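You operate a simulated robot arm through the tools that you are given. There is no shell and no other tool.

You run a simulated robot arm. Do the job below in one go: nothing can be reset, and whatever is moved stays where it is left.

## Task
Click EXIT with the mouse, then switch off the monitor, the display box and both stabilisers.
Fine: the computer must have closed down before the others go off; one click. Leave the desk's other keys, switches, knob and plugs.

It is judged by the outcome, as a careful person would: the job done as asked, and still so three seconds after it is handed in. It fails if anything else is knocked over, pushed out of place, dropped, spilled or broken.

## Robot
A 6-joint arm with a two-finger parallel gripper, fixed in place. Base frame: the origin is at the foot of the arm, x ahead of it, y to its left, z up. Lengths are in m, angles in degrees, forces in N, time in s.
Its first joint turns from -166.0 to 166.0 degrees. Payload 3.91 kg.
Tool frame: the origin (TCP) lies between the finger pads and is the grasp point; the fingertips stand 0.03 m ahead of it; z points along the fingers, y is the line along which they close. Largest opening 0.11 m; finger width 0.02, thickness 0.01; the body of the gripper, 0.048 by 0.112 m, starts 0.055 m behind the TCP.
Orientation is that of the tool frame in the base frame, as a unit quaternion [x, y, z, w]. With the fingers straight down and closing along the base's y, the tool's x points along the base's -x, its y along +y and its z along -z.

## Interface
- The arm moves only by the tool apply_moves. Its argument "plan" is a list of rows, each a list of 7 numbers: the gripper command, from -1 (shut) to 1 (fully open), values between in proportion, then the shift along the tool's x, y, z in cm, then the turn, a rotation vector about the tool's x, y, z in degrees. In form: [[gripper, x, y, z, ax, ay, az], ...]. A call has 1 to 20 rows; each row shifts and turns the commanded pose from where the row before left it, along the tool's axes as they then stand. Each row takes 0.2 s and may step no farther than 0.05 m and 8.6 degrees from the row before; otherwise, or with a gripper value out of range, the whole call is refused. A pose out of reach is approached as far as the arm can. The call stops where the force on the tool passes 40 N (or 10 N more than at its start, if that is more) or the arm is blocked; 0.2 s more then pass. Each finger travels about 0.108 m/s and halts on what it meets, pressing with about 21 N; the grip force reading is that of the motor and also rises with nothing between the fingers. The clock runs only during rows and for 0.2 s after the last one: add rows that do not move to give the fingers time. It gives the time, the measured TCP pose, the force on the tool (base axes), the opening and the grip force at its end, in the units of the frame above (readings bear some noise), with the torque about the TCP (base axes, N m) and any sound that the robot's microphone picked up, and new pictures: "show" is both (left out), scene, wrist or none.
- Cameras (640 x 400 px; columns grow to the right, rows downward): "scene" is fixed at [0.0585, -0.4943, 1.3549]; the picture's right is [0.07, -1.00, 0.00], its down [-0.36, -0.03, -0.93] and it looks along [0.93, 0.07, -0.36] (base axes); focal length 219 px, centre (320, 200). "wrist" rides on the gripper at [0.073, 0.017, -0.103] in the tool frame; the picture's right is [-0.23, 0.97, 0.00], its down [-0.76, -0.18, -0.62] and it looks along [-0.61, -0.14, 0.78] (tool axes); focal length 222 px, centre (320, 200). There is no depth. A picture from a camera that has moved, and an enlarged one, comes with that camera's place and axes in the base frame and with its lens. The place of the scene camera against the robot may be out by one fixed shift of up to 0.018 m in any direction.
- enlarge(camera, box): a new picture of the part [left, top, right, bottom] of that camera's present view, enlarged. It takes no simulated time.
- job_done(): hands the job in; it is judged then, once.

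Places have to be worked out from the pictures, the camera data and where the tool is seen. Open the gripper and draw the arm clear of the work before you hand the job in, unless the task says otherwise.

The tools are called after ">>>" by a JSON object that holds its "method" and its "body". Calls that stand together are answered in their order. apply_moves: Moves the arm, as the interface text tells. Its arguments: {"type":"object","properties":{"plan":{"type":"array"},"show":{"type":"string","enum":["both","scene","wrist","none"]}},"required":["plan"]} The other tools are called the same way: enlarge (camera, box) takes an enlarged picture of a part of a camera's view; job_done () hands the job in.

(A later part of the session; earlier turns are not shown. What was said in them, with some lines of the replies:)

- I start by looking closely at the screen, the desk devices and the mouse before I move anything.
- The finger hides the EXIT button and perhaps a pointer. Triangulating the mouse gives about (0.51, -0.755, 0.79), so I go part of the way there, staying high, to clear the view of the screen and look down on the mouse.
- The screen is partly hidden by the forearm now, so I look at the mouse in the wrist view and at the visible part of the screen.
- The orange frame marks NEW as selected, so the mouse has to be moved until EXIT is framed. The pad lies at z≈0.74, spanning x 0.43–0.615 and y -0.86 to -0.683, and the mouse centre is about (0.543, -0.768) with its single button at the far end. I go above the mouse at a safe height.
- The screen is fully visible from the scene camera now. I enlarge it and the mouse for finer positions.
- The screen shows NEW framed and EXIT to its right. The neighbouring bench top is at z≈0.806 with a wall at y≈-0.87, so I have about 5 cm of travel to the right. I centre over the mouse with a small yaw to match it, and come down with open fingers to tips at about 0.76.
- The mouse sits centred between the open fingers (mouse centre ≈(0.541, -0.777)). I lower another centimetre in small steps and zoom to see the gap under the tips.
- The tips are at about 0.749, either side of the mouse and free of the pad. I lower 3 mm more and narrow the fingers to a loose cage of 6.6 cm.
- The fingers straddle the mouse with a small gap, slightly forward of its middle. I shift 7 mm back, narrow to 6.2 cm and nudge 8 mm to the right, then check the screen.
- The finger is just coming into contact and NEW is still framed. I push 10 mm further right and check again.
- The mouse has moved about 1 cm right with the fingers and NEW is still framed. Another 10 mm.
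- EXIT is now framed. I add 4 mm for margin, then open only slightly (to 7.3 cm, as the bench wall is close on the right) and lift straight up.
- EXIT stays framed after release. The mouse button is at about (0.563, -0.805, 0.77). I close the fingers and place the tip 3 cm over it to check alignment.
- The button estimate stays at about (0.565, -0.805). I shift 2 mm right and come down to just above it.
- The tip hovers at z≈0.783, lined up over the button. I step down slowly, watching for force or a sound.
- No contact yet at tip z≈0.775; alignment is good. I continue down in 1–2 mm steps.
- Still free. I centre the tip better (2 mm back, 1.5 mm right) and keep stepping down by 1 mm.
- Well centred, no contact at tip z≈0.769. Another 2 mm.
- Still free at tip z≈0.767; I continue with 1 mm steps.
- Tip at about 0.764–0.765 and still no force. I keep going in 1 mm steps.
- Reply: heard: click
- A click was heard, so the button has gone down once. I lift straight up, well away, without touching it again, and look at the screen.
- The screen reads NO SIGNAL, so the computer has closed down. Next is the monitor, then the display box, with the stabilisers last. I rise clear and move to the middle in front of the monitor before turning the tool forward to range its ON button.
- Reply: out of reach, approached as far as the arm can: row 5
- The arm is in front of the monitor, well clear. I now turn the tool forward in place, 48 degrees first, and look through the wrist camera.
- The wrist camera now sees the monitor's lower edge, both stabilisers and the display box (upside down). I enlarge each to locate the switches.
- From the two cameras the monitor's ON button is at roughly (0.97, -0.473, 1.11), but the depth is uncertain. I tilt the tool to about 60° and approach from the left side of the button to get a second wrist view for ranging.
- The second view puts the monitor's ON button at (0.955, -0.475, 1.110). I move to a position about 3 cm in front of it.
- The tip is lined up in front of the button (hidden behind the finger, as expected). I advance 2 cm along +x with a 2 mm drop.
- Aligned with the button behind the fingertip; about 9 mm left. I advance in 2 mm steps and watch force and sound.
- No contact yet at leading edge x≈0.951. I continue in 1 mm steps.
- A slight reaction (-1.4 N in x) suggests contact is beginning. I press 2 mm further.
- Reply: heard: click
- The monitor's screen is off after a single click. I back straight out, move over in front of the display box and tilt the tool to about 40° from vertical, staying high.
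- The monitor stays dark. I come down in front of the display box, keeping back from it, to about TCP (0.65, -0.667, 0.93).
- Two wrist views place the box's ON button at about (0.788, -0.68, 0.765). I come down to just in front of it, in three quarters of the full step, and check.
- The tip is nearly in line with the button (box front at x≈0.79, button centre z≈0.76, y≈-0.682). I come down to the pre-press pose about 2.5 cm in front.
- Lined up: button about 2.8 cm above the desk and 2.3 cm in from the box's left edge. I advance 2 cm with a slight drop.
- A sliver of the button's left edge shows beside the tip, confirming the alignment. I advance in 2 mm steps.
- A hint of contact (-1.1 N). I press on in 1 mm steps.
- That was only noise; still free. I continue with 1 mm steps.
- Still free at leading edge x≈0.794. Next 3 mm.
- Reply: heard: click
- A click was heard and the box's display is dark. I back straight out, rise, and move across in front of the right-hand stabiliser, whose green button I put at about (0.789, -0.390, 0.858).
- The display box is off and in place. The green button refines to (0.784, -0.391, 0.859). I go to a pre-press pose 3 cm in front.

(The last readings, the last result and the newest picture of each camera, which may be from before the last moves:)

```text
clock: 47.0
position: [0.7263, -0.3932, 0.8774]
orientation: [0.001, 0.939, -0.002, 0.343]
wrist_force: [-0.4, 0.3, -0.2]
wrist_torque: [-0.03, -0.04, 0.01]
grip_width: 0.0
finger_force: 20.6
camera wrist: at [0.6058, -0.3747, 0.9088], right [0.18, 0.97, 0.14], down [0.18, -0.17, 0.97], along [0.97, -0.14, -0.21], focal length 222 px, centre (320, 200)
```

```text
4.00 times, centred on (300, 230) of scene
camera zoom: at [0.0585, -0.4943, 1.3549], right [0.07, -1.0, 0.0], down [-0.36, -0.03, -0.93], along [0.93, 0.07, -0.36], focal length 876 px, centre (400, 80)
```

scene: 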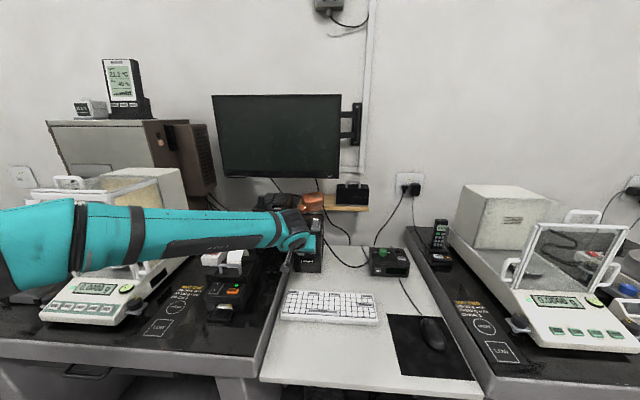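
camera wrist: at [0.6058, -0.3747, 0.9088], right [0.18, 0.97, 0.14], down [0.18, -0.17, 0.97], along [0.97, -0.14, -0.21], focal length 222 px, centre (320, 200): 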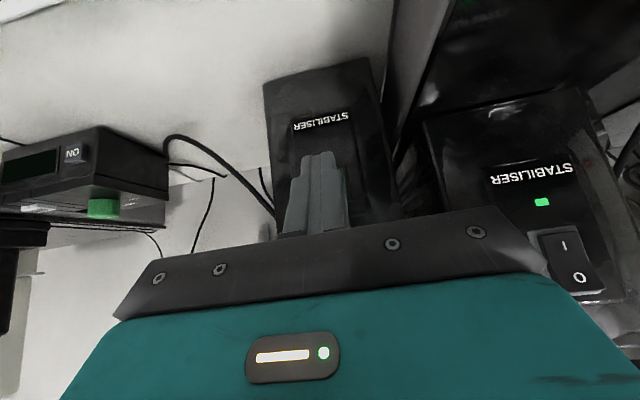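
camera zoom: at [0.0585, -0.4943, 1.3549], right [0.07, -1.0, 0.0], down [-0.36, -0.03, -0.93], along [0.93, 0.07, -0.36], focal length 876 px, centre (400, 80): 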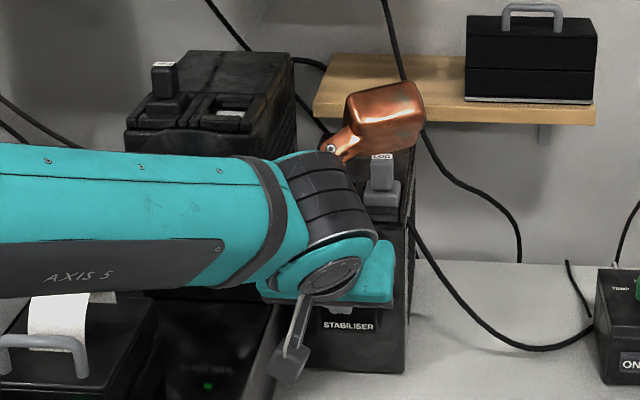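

The finger lines up with the green button (its right edge glows beside the finger). I advance 2 cm in x.

>>> {"method": "apply_moves", "body": {"plan": [[-1, -0.766, 0, 0.643, 0, 0, 0], [-1, -0.383, 0, 0.322, 0, 0, 0], [-1, -0.383, 0, 0.322, 0, 0, 0], [-1, 0, 0, 0, 0, 0, 0]], "show": "none"}}

>>> {"method": "enlarge", "body": {"camera": "wrist", "box": [240, 60, 440, 200]}}

```text
clock: 48.0
position: [0.7472, -0.3926, 0.8776]
orientation: [0.0, 0.939, -0.002, 0.344]
wrist_force: [0.2, -0.1, -0.5]
wrist_torque: [0.0, -0.02, -0.01]
grip_width: 0.0
finger_force: 21.4
```

```text
2.86 times, centred on (340, 130) of wrist
camera zoom: at [0.6272, -0.3749, 0.9096], right [0.18, 0.97, 0.14], down [0.18, -0.17, 0.97], along [0.97, -0.14, -0.21], focal length 635 px, centre (263, 400)
```

zoom: 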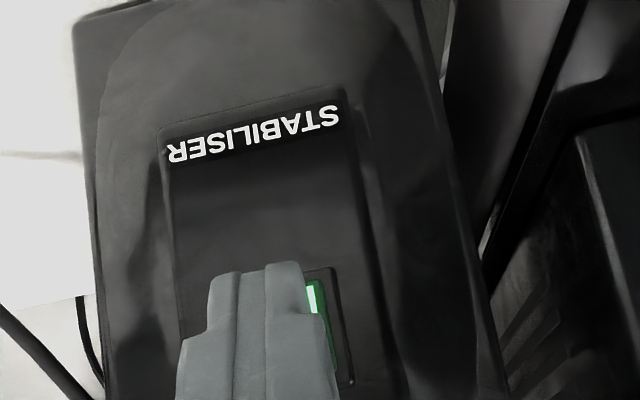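

Well centred on the button. I continue in 2 mm then 1 mm steps.

>>> {"method": "apply_moves", "body": {"plan": [[-1, -0.153, 0, 0.129, 0, 0, 0], [-1, -0.153, 0, 0.129, 0, 0, 0], [-1, -0.0765, 0, 0.0645, 0, 0, 0], [-1, 0, 0, 0, 0, 0, 0]], "show": "none"}}

>>> {"method": "enlarge", "body": {"camera": "wrist", "box": [240, 60, 440, 200]}}

```text
clock: 49.0
position: [0.7533, -0.3937, 0.8767]
orientation: [0.001, 0.939, -0.003, 0.343]
wrist_force: [0.2, -0.4, 0.6]
wrist_torque: [0.02, 0.01, 0.0]
grip_width: 0.0
finger_force: 20.8
```

```text
2.86 times, centred on (340, 130) of wrist
camera zoom: at [0.6319, -0.3755, 0.9098], right [0.18, 0.97, 0.14], down [0.18, -0.17, 0.97], along [0.97, -0.14, -0.21], focal length 635 px, centre (263, 400)
```

zoom: 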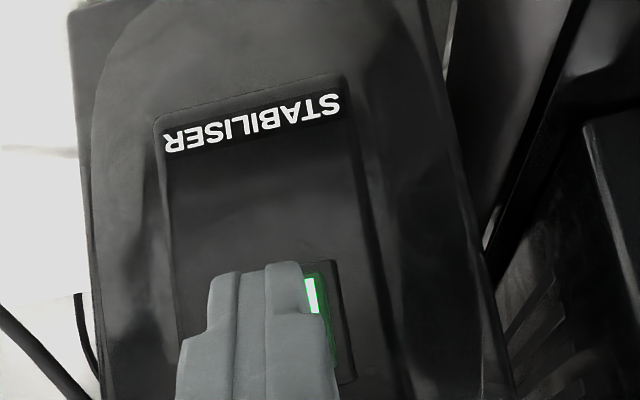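

Free so far at leading edge x≈0.779. 1 mm steps now.

>>> {"method": "apply_moves", "body": {"plan": [[-1, -0.0765, 0, 0.0645, 0, 0, 0], [-1, -0.0765, 0, 0.0645, 0, 0, 0], [-1, -0.0765, 0, 0.0645, 0, 0, 0], [-1, 0, 0, 0, 0, 0, 0]], "show": "none"}}

>>> {"method": "enlarge", "body": {"camera": "wrist", "box": [240, 60, 440, 200]}}

```text
clock: 50.0
position: [0.7564, -0.3942, 0.8777]
orientation: [0.0, 0.939, -0.002, 0.343]
wrist_force: [0.2, -0.5, 0.3]
wrist_torque: [0.0, 0.02, -0.01]
grip_width: 0.0001
finger_force: 20.0
```

```text
2.86 times, centred on (340, 130) of wrist
camera zoom: at [0.6352, -0.3762, 0.9102], right [0.18, 0.97, 0.14], down [0.18, -0.17, 0.97], along [0.97, -0.14, -0.21], focal length 635 px, centre (263, 400)
```

zoom: 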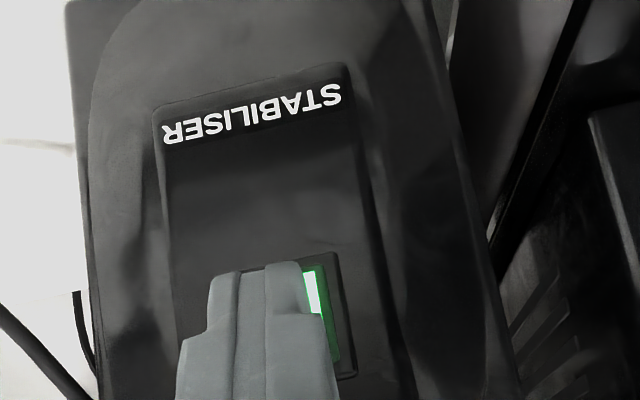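

Still free; I add 2 mm to the left for centring and keep stepping.

>>> {"method": "apply_moves", "body": {"plan": [[-1, 0, 0.2, 0, 0, 0, 0], [-1, -0.0765, 0, 0.0645, 0, 0, 0], [-1, -0.0765, 0, 0.0645, 0, 0, 0], [-1, 0, 0, 0, 0, 0, 0]], "show": "none"}}

>>> {"method": "enlarge", "body": {"camera": "wrist", "box": [240, 60, 440, 200]}}

```text
clock: 51.0
position: [0.7593, -0.3926, 0.8772]
orientation: [0.0, 0.939, -0.002, 0.343]
wrist_force: [-0.8, -0.8, 0.3]
wrist_torque: [0.0, 0.07, -0.03]
grip_width: 0.0
finger_force: 20.7
```

```text
2.86 times, centred on (340, 130) of wrist
camera zoom: at [0.6378, -0.3739, 0.9101], right [0.18, 0.97, 0.14], down [0.18, -0.17, 0.97], along [0.97, -0.14, -0.21], focal length 635 px, centre (263, 400)
```

zoom: 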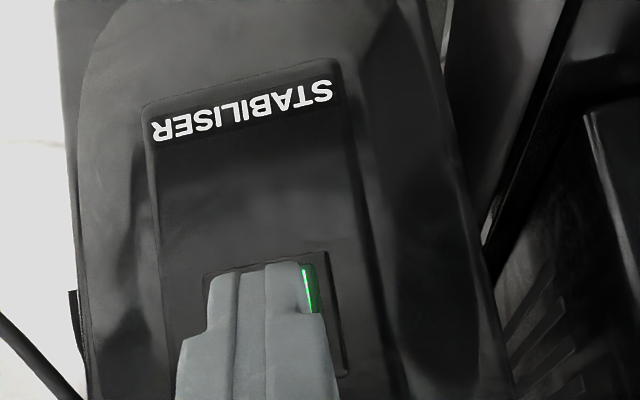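

The torque reading hints at first contact. I press 2 mm further.

>>> {"method": "apply_moves", "body": {"plan": [[-1, -0.0765, 0, 0.0645, 0, 0, 0], [-1, -0.0765, 0, 0.0645, 0, 0, 0], [-1, 0, 0, 0, 0, 0, 0]], "show": "none"}}

>>> {"method": "enlarge", "body": {"camera": "wrist", "box": [240, 60, 440, 200]}}

```text
clock: 51.8
position: [0.7608, -0.3928, 0.8783]
orientation: [0.0, 0.939, -0.001, 0.343]
wrist_force: [-1.8, -1.1, -0.2]
wrist_torque: [-0.01, 0.05, 0.01]
grip_width: 0.0
finger_force: 21.4
heard: click
```

```text
2.86 times, centred on (340, 130) of wrist
camera zoom: at [0.6395, -0.3739, 0.9104], right [0.18, 0.97, 0.14], down [0.18, -0.17, 0.97], along [0.97, -0.14, -0.21], focal length 635 px, centre (263, 400)
```

zoom: 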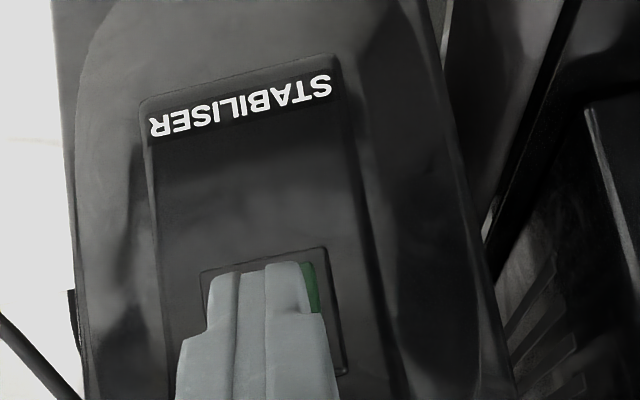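

A click was heard and the green light is out. I back off straight, rise, and move left to face the other stabiliser's rocker, whose "O" half I put at about (0.792, -0.234, 0.954).

>>> {"method": "apply_moves", "body": {"plan": [[-1, 1.53, 0, -1.29, 0, 0, 0], [-1, 2.3, 0, -1.93, 0, 0, 0], [-1, 2.3, 0, -1.93, 0, 0, 0], [-1, -3.0, 0, -3.57, 0, 0, 0], [-1, -3.0, 0, -3.57, 0, 0, 0], [-1, -3.0, 0, -3.57, 0, 0, 0], [-1, 0, 3.9, 0, 0, 0, 0], [-1, 0, 3.9, 0, 0, 0, 0], [-1, 0, 3.9, 0, 0, 0, 0], [-1, 0, 3.9, 0, 0, 0, 0]], "show": "both"}}

>>> {"method": "enlarge", "body": {"camera": "wrist", "box": [200, 20, 420, 190]}}

>>> {"method": "enlarge", "body": {"camera": "scene", "box": [190, 180, 350, 280]}}

```text
clock: 54.0
position: [0.6813, -0.2376, 1.0178]
orientation: [0.002, 0.94, -0.003, 0.342]
wrist_force: [0.0, -0.3, -0.4]
wrist_torque: [0.07, 0.0, 0.01]
grip_width: 0.0
finger_force: 21.3
camera wrist: at [0.56, -0.2172, 1.0496], right [0.18, 0.97, 0.14], down [0.18, -0.17, 0.97], along [0.97, -0.14, -0.21], focal length 222 px, centre (320, 200)
```

scene: 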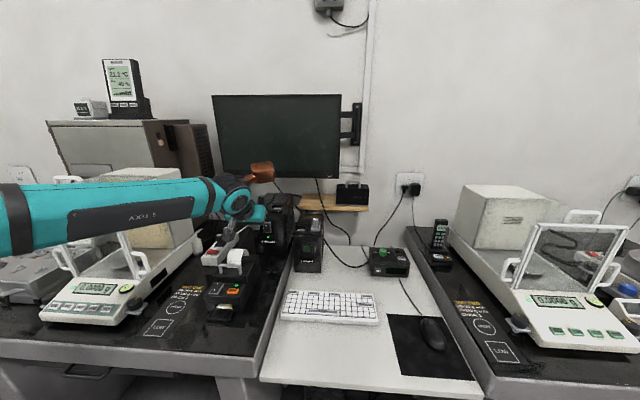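
wrist: 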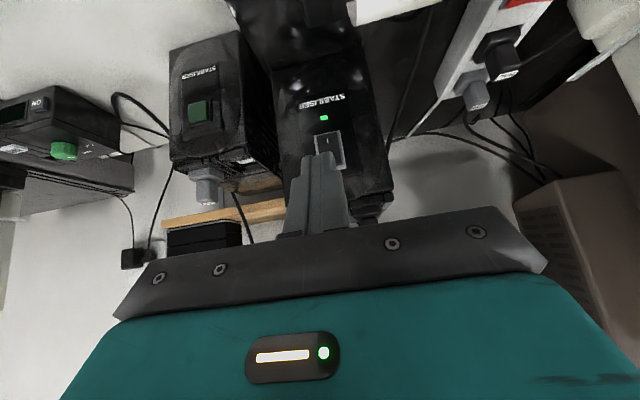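

```text
2.35 times, centred on (310, 105) of wrist
camera zoom: at [0.56, -0.2172, 1.0496], right [0.18, 0.97, 0.14], down [0.18, -0.17, 0.97], along [0.97, -0.14, -0.21], focal length 523 px, centre (344, 424)
```

zoom: 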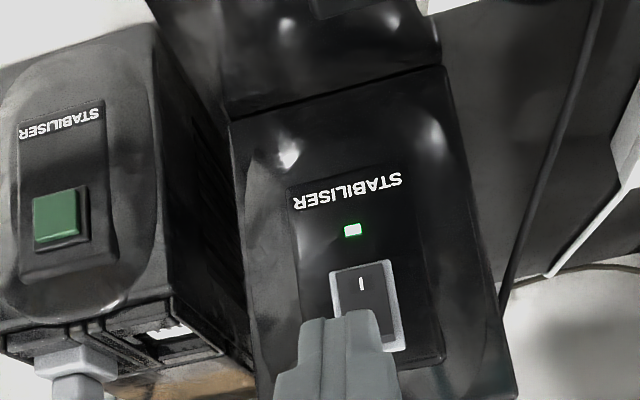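

```text
4.00 times, centred on (270, 230) of scene
camera zoom: at [0.0585, -0.4943, 1.3549], right [0.07, -1.0, 0.0], down [-0.36, -0.03, -0.93], along [0.93, 0.07, -0.36], focal length 876 px, centre (520, 80)
```

zoom: 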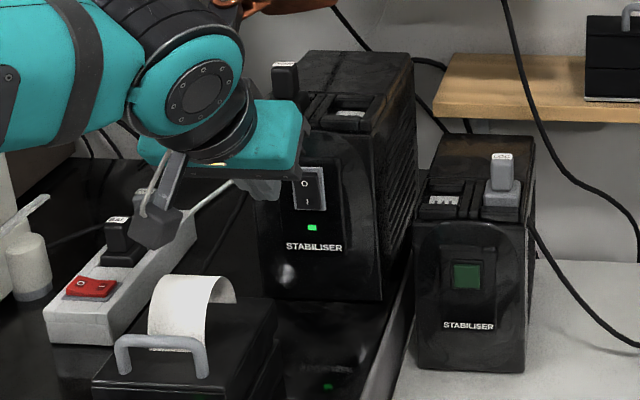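

The right stabiliser's light is out. On the left one, "I" is at (0.793, -0.234, 0.933) and the "O" half spans up to z≈0.967, so I will press at z≈0.960. I move to a pre-press pose.

>>> {"method": "apply_moves", "body": {"plan": [[-1, -0.35, 0.1, 2.98, 0, 0, 0], [-1, -0.35, 0.1, 2.98, 0, 0, 0], [-1, 0, 0, 0, 0, 0, 0]], "show": "both"}}

>>> {"method": "enlarge", "body": {"camera": "wrist", "box": [240, 40, 420, 200]}}

>>> {"method": "enlarge", "body": {"camera": "scene", "box": [200, 150, 320, 250]}}

```text
clock: 54.8
position: [0.7235, -0.2332, 0.9764]
orientation: [0.0, 0.939, -0.002, 0.343]
wrist_force: [-0.3, 0.3, 0.2]
wrist_torque: [0.0, -0.02, 0.03]
grip_width: 0.0
finger_force: 21.3
camera wrist: at [0.6031, -0.2149, 1.0089], right [0.18, 0.97, 0.14], down [0.18, -0.17, 0.97], along [0.97, -0.14, -0.21], focal length 222 px, centre (320, 200)
```

scene: 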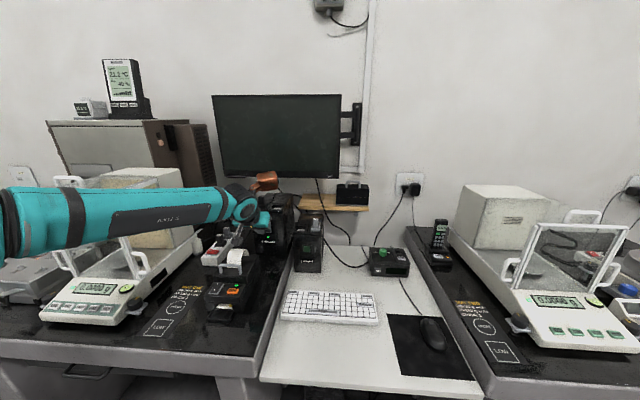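
wrist: 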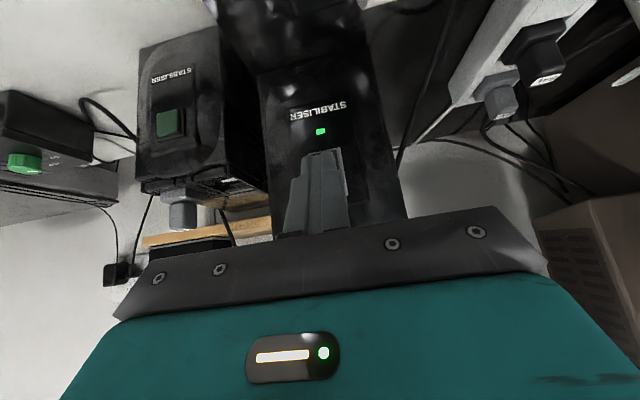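

```text
2.50 times, centred on (330, 120) of wrist
camera zoom: at [0.6031, -0.2149, 1.0089], right [0.18, 0.97, 0.14], down [0.18, -0.17, 0.97], along [0.97, -0.14, -0.21], focal length 555 px, centre (295, 400)
```

zoom: 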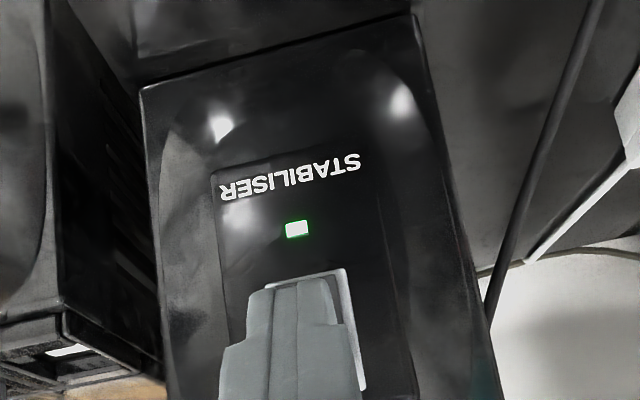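

```text
4.00 times, centred on (260, 200) of scene
camera zoom: at [0.0585, -0.4943, 1.3549], right [0.07, -1.0, 0.0], down [-0.36, -0.03, -0.93], along [0.93, 0.07, -0.36], focal length 876 px, centre (560, 200)
```

zoom: 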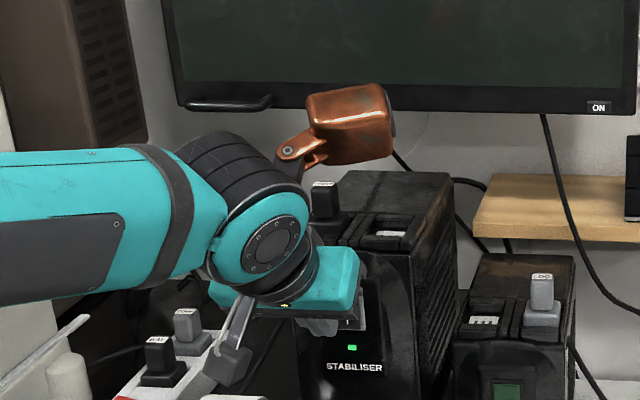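

The finger is lined up with the upper half of the rocker, and everything else on the arm is clear of the plugs and monitor. I advance 2.2 cm.

>>> {"method": "apply_moves", "body": {"plan": [[-1, -0.766, 0, 0.643, 0, 0, 0], [-1, -0.536, 0, 0.45, 0, 0, 0], [-1, -0.383, 0, 0.322, 0, 0, 0], [-1, 0, 0, 0, 0, 0, 0]], "show": "none"}}

>>> {"method": "enlarge", "body": {"camera": "wrist", "box": [240, 40, 420, 200]}}

>>> {"method": "enlarge", "body": {"camera": "scene", "box": [200, 150, 320, 250]}}

```text
clock: 55.8
position: [0.7456, -0.2332, 0.9757]
orientation: [0.0, 0.939, -0.002, 0.343]
wrist_force: [0.0, -0.1, 0.2]
wrist_torque: [-0.03, 0.01, 0.03]
grip_width: 0.0
finger_force: 20.8
```

```text
2.50 times, centred on (330, 120) of wrist
camera zoom: at [0.6252, -0.2152, 1.0088], right [0.18, 0.97, 0.14], down [0.18, -0.17, 0.97], along [0.97, -0.14, -0.21], focal length 555 px, centre (295, 400)
```

zoom: 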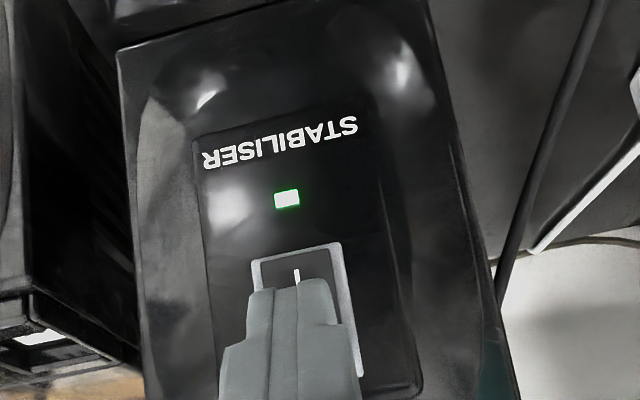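

```text
4.00 times, centred on (260, 200) of scene
camera zoom: at [0.0585, -0.4943, 1.3549], right [0.07, -1.0, 0.0], down [-0.36, -0.03, -0.93], along [0.93, 0.07, -0.36], focal length 876 px, centre (560, 200)
```

zoom: 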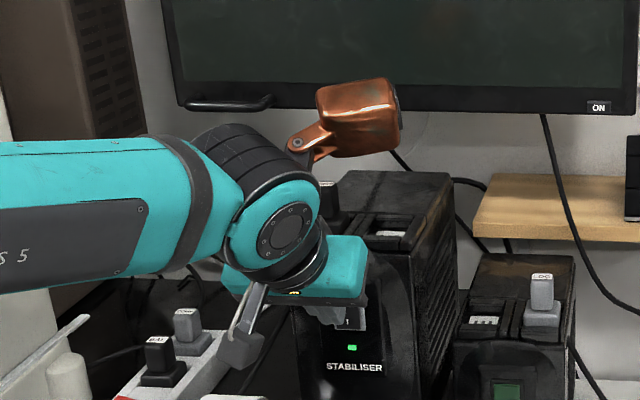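

The hit point will be about two thirds up the "O" half. I advance in 2 mm steps.

>>> {"method": "apply_moves", "body": {"plan": [[-1, -0.153, 0, 0.129, 0, 0, 0], [-1, -0.153, 0, 0.129, 0, 0, 0], [-1, -0.0765, 0, 0.0645, 0, 0, 0], [-1, 0, 0, 0, 0, 0, 0]], "show": "none"}}

>>> {"method": "enlarge", "body": {"camera": "wrist", "box": [240, 40, 420, 200]}}

```text
clock: 56.8
position: [0.7508, -0.2336, 0.9763]
orientation: [-0.001, 0.939, -0.001, 0.343]
wrist_force: [-0.2, -0.3, 0.4]
wrist_torque: [-0.06, 0.01, -0.02]
grip_width: 0.0
finger_force: 21.1
```

```text
2.50 times, centred on (330, 120) of wrist
camera zoom: at [0.6305, -0.2152, 1.0083], right [0.18, 0.97, 0.14], down [0.18, -0.17, 0.97], along [0.97, -0.14, -0.21], focal length 555 px, centre (295, 400)
```

zoom: 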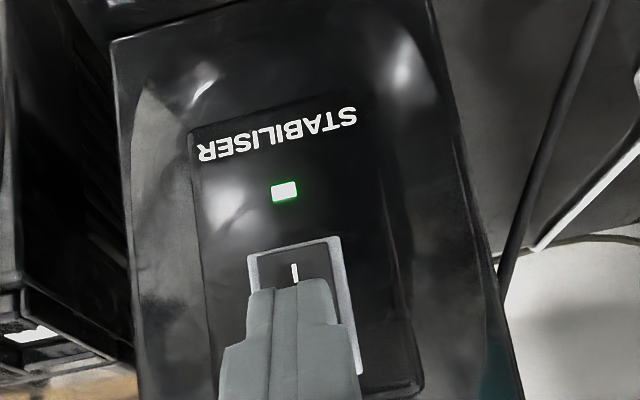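

No contact yet at leading edge x≈0.778. 1 mm steps from here.

>>> {"method": "apply_moves", "body": {"plan": [[-1, -0.0765, 0, 0.0645, 0, 0, 0], [-1, -0.0765, 0, 0.0645, 0, 0, 0], [-1, -0.0765, 0, 0.0645, 0, 0, 0], [-1, 0, 0, 0, 0, 0, 0]], "show": "none"}}

>>> {"method": "enlarge", "body": {"camera": "wrist", "box": [240, 40, 420, 200]}}

```text
clock: 57.8
position: [0.7549, -0.2328, 0.9762]
orientation: [-0.001, 0.939, -0.001, 0.343]
wrist_force: [-0.1, 0.3, -0.2]
wrist_torque: [-0.01, 0.02, 0.0]
grip_width: 0.0002
finger_force: 21.4
```

```text
2.50 times, centred on (330, 120) of wrist
camera zoom: at [0.6333, -0.2146, 1.0087], right [0.18, 0.97, 0.14], down [0.18, -0.17, 0.97], along [0.97, -0.14, -0.21], focal length 555 px, centre (295, 400)
```

zoom: 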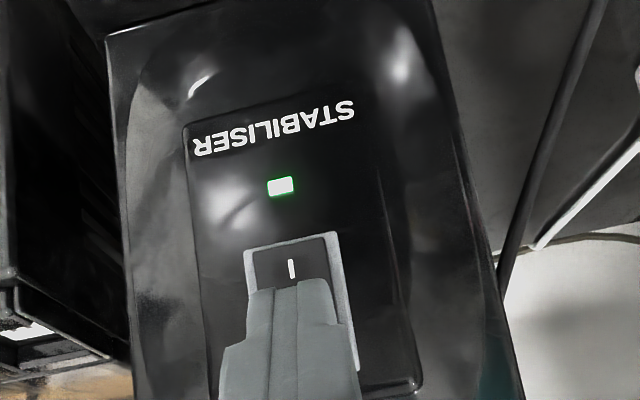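

Still free. Three more 1 mm steps.

>>> {"method": "apply_moves", "body": {"plan": [[-1, -0.0765, 0, 0.0645, 0, 0, 0], [-1, -0.0765, 0, 0.0645, 0, 0, 0], [-1, -0.0765, 0, 0.0645, 0, 0, 0], [-1, 0, 0, 0, 0, 0, 0]], "show": "none"}}

>>> {"method": "enlarge", "body": {"camera": "wrist", "box": [240, 40, 420, 200]}}

```text
clock: 58.8
position: [0.7578, -0.2336, 0.9756]
orientation: [0.001, 0.939, -0.002, 0.343]
wrist_force: [0.2, 0.2, -0.4]
wrist_torque: [0.0, 0.02, 0.0]
grip_width: 0.0001
finger_force: 21.4
```

```text
2.50 times, centred on (330, 120) of wrist
camera zoom: at [0.6363, -0.2149, 1.0085], right [0.18, 0.97, 0.14], down [0.18, -0.17, 0.97], along [0.97, -0.14, -0.21], focal length 555 px, centre (295, 400)
```

zoom: 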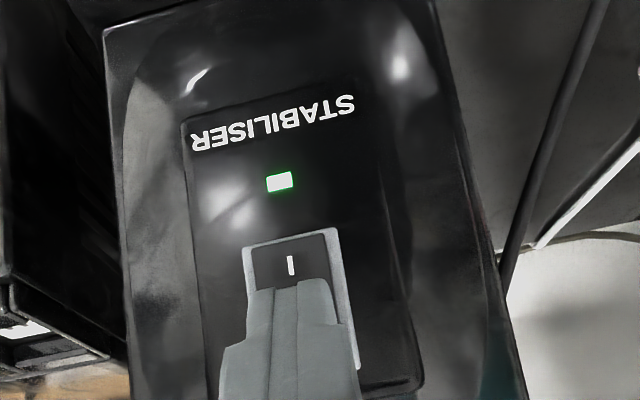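

Leading edge now at x≈0.784, no contact. Continuing.

>>> {"method": "apply_moves", "body": {"plan": [[-1, -0.0765, 0, 0.0645, 0, 0, 0], [-1, -0.0765, 0, 0.0645, 0, 0, 0], [-1, -0.0765, 0, 0.0645, 0, 0, 0], [-1, 0, 0, 0, 0, 0, 0]], "show": "none"}}

>>> {"method": "enlarge", "body": {"camera": "wrist", "box": [240, 40, 420, 200]}}

```text
clock: 59.8
position: [0.7608, -0.2328, 0.9766]
orientation: [-0.001, 0.939, -0.001, 0.343]
wrist_force: [-0.1, -0.1, -0.1]
wrist_torque: [0.0, -0.03, -0.02]
grip_width: 0.0
finger_force: 20.9
```

```text
2.50 times, centred on (330, 120) of wrist
camera zoom: at [0.6393, -0.2152, 1.0091], right [0.18, 0.97, 0.14], down [0.18, -0.17, 0.97], along [0.97, -0.14, -0.21], focal length 555 px, centre (295, 400)
```

zoom: 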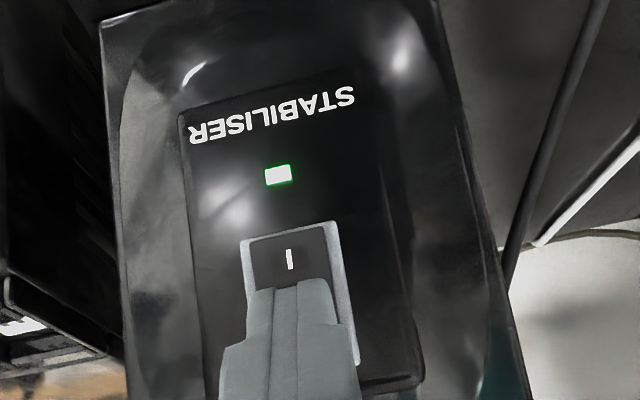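

Still nothing at x≈0.787; the face estimate is ≈0.793, so contact should be close. Two more 1 mm steps.

>>> {"method": "apply_moves", "body": {"plan": [[-1, -0.0765, 0, 0.0645, 0, 0, 0], [-1, -0.0765, 0, 0.0645, 0, 0, 0], [-1, 0, 0, 0, 0, 0, 0]], "show": "none"}}

>>> {"method": "enlarge", "body": {"camera": "wrist", "box": [240, 40, 420, 200]}}

```text
clock: 60.6
position: [0.7627, -0.2338, 0.9783]
orientation: [0.0, 0.939, -0.002, 0.343]
wrist_force: [0.2, 0.2, 0.1]
wrist_torque: [0.01, -0.01, -0.01]
grip_width: 0.0
finger_force: 21.0
```

```text
2.50 times, centred on (330, 120) of wrist
camera zoom: at [0.6412, -0.216, 1.0092], right [0.18, 0.97, 0.14], down [0.18, -0.17, 0.97], along [0.97, -0.14, -0.21], focal length 555 px, centre (295, 400)
```

zoom: 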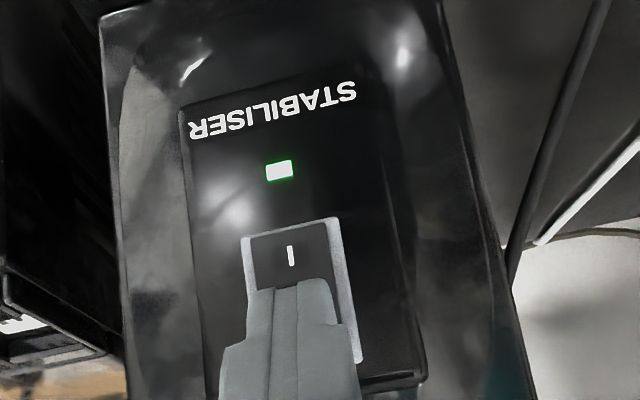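

Still no force. The tip remains within the "O" half. Two more steps.

>>> {"method": "apply_moves", "body": {"plan": [[-1, -0.0765, 0, 0.0645, 0, 0, 0], [-1, -0.0765, 0, 0.0645, 0, 0, 0], [-1, 0, 0, 0, 0, 0, 0]], "show": "none"}}

>>> {"method": "enlarge", "body": {"camera": "wrist", "box": [240, 40, 420, 200]}}

```text
clock: 61.4
position: [0.7637, -0.2339, 0.9771]
orientation: [0.0, 0.939, -0.002, 0.343]
wrist_force: [-1.3, 0.1, 0.4]
wrist_torque: [-0.02, -0.01, 0.01]
grip_width: 0.0
finger_force: 20.7
```

```text
2.50 times, centred on (330, 120) of wrist
camera zoom: at [0.643, -0.2157, 1.0097], right [0.18, 0.97, 0.14], down [0.18, -0.17, 0.97], along [0.97, -0.14, -0.21], focal length 555 px, centre (295, 400)
```

zoom: 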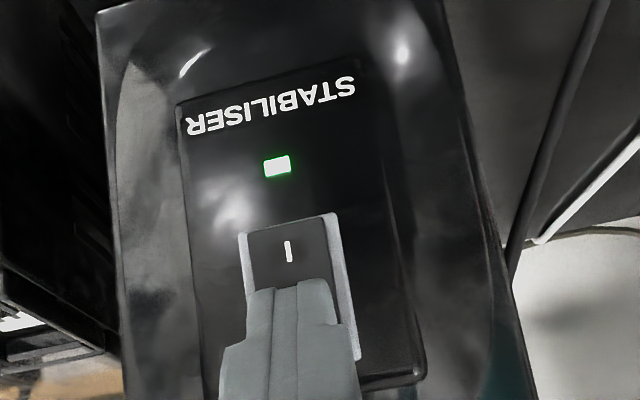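

Contact is starting (-1.3 N). I press 2 mm more, listening for the click.

>>> {"method": "apply_moves", "body": {"plan": [[-1, -0.0765, 0, 0.0645, 0, 0, 0], [-1, -0.0765, 0, 0.0645, 0, 0, 0], [-1, 0, 0, 0, 0, 0, 0]], "show": "none"}}

>>> {"method": "enlarge", "body": {"camera": "wrist", "box": [240, 40, 420, 200]}}

```text
clock: 62.2
position: [0.7651, -0.2347, 0.9769]
orientation: [0.0, 0.939, -0.002, 0.343]
wrist_force: [-0.4, -0.7, 0.7]
wrist_torque: [0.01, 0.01, -0.01]
grip_width: 0.0
finger_force: 21.1
```

```text
2.50 times, centred on (330, 120) of wrist
camera zoom: at [0.6445, -0.2164, 1.0094], right [0.18, 0.97, 0.14], down [0.18, -0.17, 0.97], along [0.97, -0.14, -0.21], focal length 555 px, centre (295, 400)
```

zoom: 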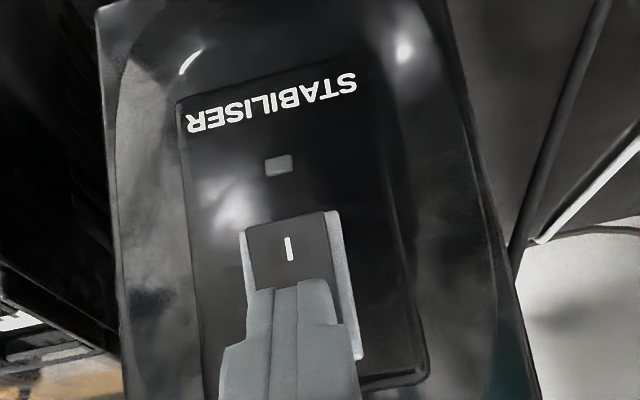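

The LED on the left stabiliser has gone out. I back straight off and check that the rocker stays over.

>>> {"method": "apply_moves", "body": {"plan": [[-1, 0.766, 0, -0.643, 0, 0, 0], [-1, 1.53, 0, -1.29, 0, 0, 0], [-1, 2.3, 0, -1.93, 0, 0, 0], [-1, 0.5, 0, -4.5, 0, 0, 0], [-1, 0, 0, 0, 0, 0, 0]], "show": "both"}}

>>> {"method": "enlarge", "body": {"camera": "wrist", "box": [200, 40, 420, 200]}}

```text
clock: 63.4
position: [0.675, -0.2339, 1.0096]
orientation: [0.0, 0.939, -0.003, 0.343]
wrist_force: [-0.3, 0.5, -0.1]
wrist_torque: [0.0, 0.01, 0.01]
grip_width: 0.0
finger_force: 21.1
camera wrist: at [0.5534, -0.2154, 1.0416], right [0.18, 0.97, 0.14], down [0.18, -0.17, 0.97], along [0.97, -0.14, -0.21], focal length 222 px, centre (320, 200)
```

scene: 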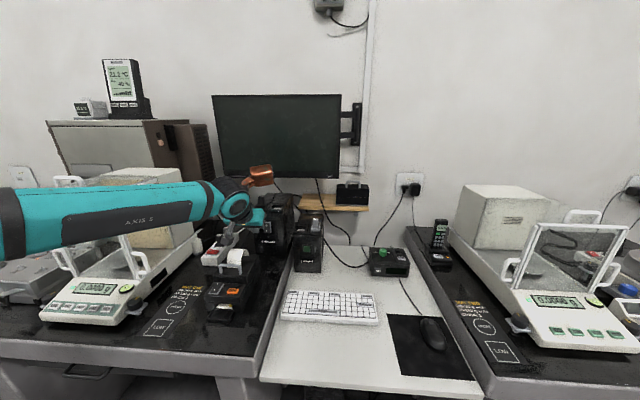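
wrist: 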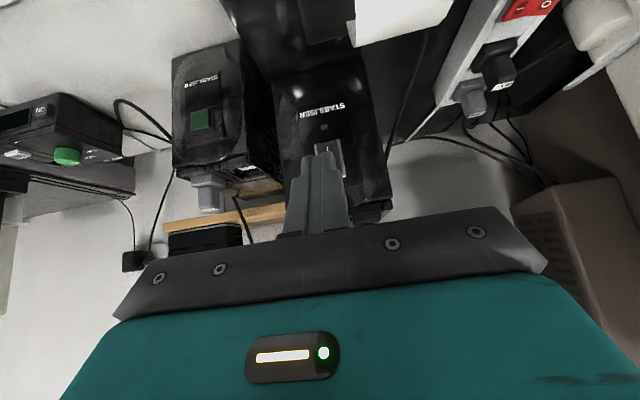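

```text
2.50 times, centred on (310, 120) of wrist
camera zoom: at [0.5534, -0.2154, 1.0416], right [0.18, 0.97, 0.14], down [0.18, -0.17, 0.97], along [0.97, -0.14, -0.21], focal length 555 px, centre (345, 400)
```

zoom: 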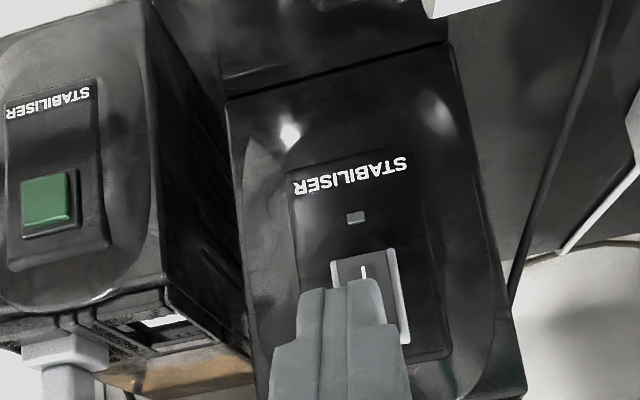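

Both stabilisers are off and their switches hold. I draw the arm up and back clear of the desk, return the tool to pointing down and open the gripper.

>>> {"method": "apply_moves", "body": {"plan": [[-1, -0.23, -1.67, -4.16, 0, 0, 0], [-1, -0.23, -1.67, -4.16, 0, 0, 0], [-1, -0.23, -1.67, -4.16, 0, 0, 0], [-1, -0.23, -1.67, -4.16, 0, 0, 0], [-1, -0.23, -1.67, -4.16, 0, 0, 0], [-1, -0.23, -1.67, -4.16, 0, 0, 0], [-1, 0, 0, 0, 0, 8, 0], [-1, 0, 0, 0, 0, 8, 0], [-1, 0, 0, 0, 0, 8, 0], [-1, 0, 0, 0, 0, 8, 0], [-1, 0, 0, 0, 0, 8, 0], [0, 3, -3, -1, 0, 0, 0], [1, 3, -3, -1, 0, 0, 0], [1, 3, -3, -1, 0, 0, 0], [1, 3, -3, -1, 0, 0, 0], [1, 3, -3, -1, 0, 0, 0], [1, 3, -3, -1, 0, 0, 0], [1, 0, 0, 0, 0, 0, 0]], "show": "both"}}

>>> {"method": "enlarge", "body": {"camera": "scene", "box": [190, 180, 350, 280]}}

>>> {"method": "enlarge", "body": {"camera": "scene", "box": [340, 210, 500, 310]}}

>>> {"method": "enlarge", "body": {"camera": "scene", "box": [340, 290, 500, 390]}}

>>> {"method": "enlarge", "body": {"camera": "scene", "box": [190, 240, 350, 340]}}

>>> {"method": "enlarge", "body": {"camera": "scene", "box": [200, 80, 360, 180]}}

```text
clock: 67.2
position: [0.3421, -0.5127, 1.2703]
orientation: [0.001, 1.0, -0.002, 0.0]
wrist_force: [-0.7, 0.4, 0.6]
wrist_torque: [-0.02, 0.03, 0.0]
grip_width: 0.1101
finger_force: 0.0
camera wrist: at [0.2711, -0.4941, 1.3724], right [0.23, 0.97, 0.0], down [0.76, -0.18, 0.63], along [0.61, -0.15, -0.78], focal length 222 px, centre (320, 200)
```

scene: 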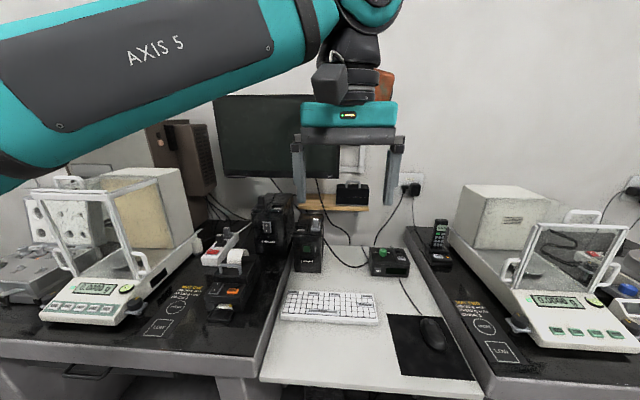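
wrist: 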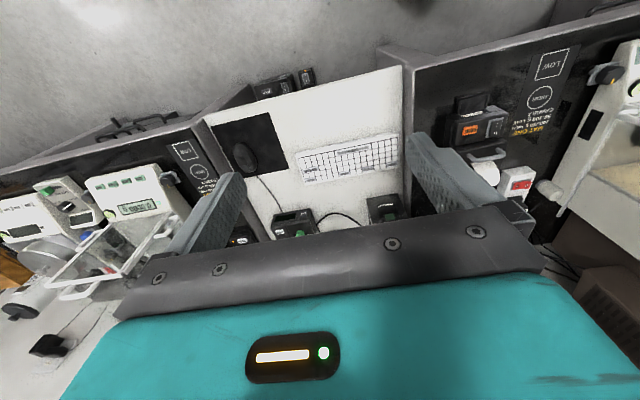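

```text
4.00 times, centred on (270, 230) of scene
camera zoom: at [0.0585, -0.4943, 1.3549], right [0.07, -1.0, 0.0], down [-0.36, -0.03, -0.93], along [0.93, 0.07, -0.36], focal length 876 px, centre (520, 80)
```

zoom: 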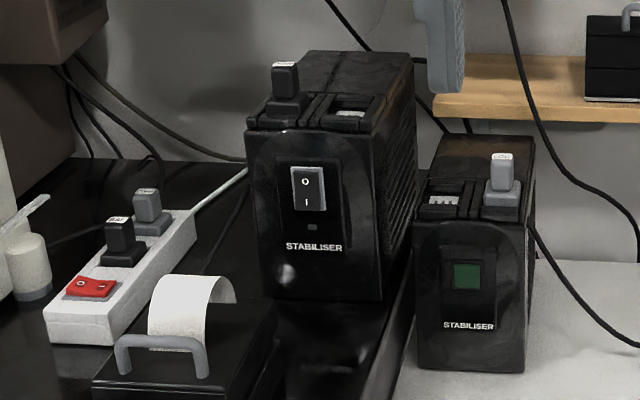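

```text
4.00 times, centred on (420, 260) of scene
camera zoom: at [0.0585, -0.4943, 1.3549], right [0.07, -1.0, 0.0], down [-0.36, -0.03, -0.93], along [0.93, 0.07, -0.36], focal length 876 px, centre (-80, -40)
```

zoom: 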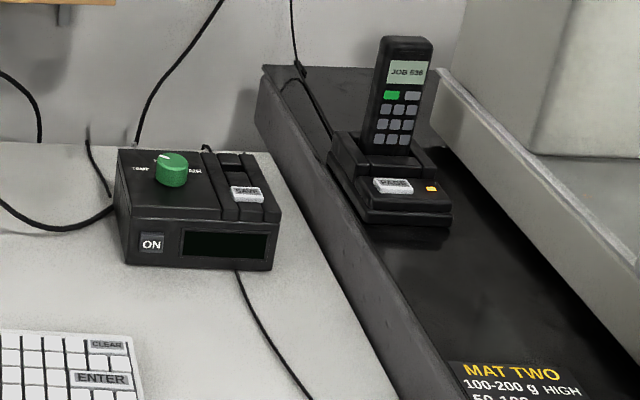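

```text
4.00 times, centred on (420, 340) of scene
camera zoom: at [0.0585, -0.4943, 1.3549], right [0.07, -1.0, 0.0], down [-0.36, -0.03, -0.93], along [0.93, 0.07, -0.36], focal length 876 px, centre (-80, -360)
```

zoom: 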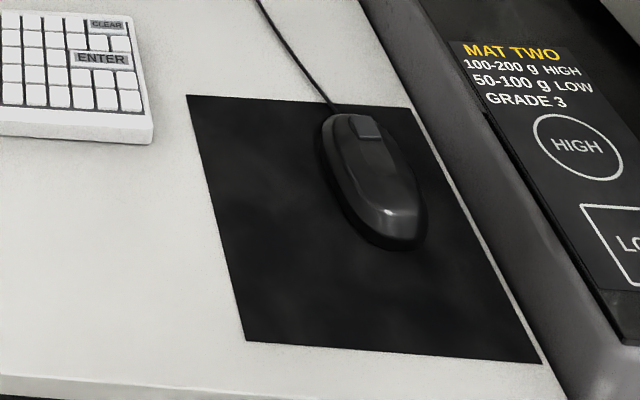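

```text
4.00 times, centred on (270, 290) of scene
camera zoom: at [0.0585, -0.4943, 1.3549], right [0.07, -1.0, 0.0], down [-0.36, -0.03, -0.93], along [0.93, 0.07, -0.36], focal length 876 px, centre (520, -160)
```

zoom: 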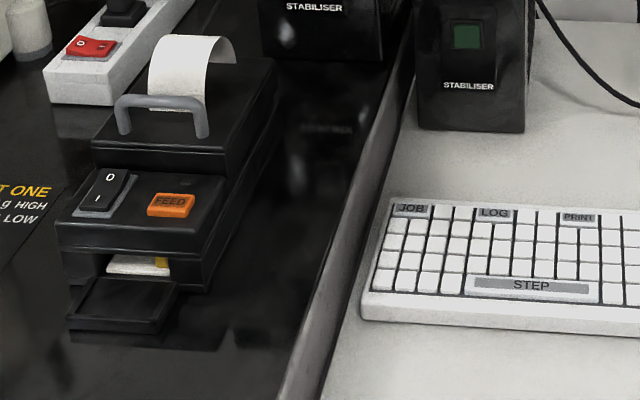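

```text
4.00 times, centred on (280, 130) of scene
camera zoom: at [0.0585, -0.4943, 1.3549], right [0.07, -1.0, 0.0], down [-0.36, -0.03, -0.93], along [0.93, 0.07, -0.36], focal length 876 px, centre (480, 480)
```

zoom: 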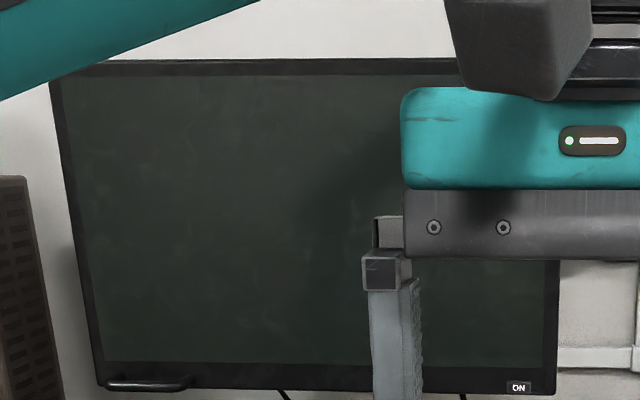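

The monitor and display box are dark and both stabiliser lights are out. The printer's lamp is also out, though its own switch hasn't been moved. Plugs, keyboard, knob and other switches look untouched. The gripper is open and the arm is clear, so I hand the job in.

>>> {"method": "job_done", "body": {}}

```text
The job is handed in.
```

The job is done and handed in: EXIT was clicked once with the mouse, and the monitor, display box and both stabilisers are off. The screen showed NO SIGNAL before I touched anything else, so the computer had closed down first.

- **Monitor:** I pressed its ON button once and the screen went dark.
- **Display box:** I pressed its ON button once and the temperature display went blank.
- **Right stabiliser:** I pressed its green button once and the light went out.
- **Left stabiliser:** I pressed the rocker's "O" side. No click was heard, but its light went out and stayed out.

- **Printer:** its lamp also went out when the stabilisers went off. I did not touch its switch, so it probably draws its power from one of them.
- **Mouse:** it now sits about 3 cm to the right on its pad, because it had to be moved to reach EXIT.

Nothing else looked moved in the final pictures. The gripper is open and the arm is clear of the desk.
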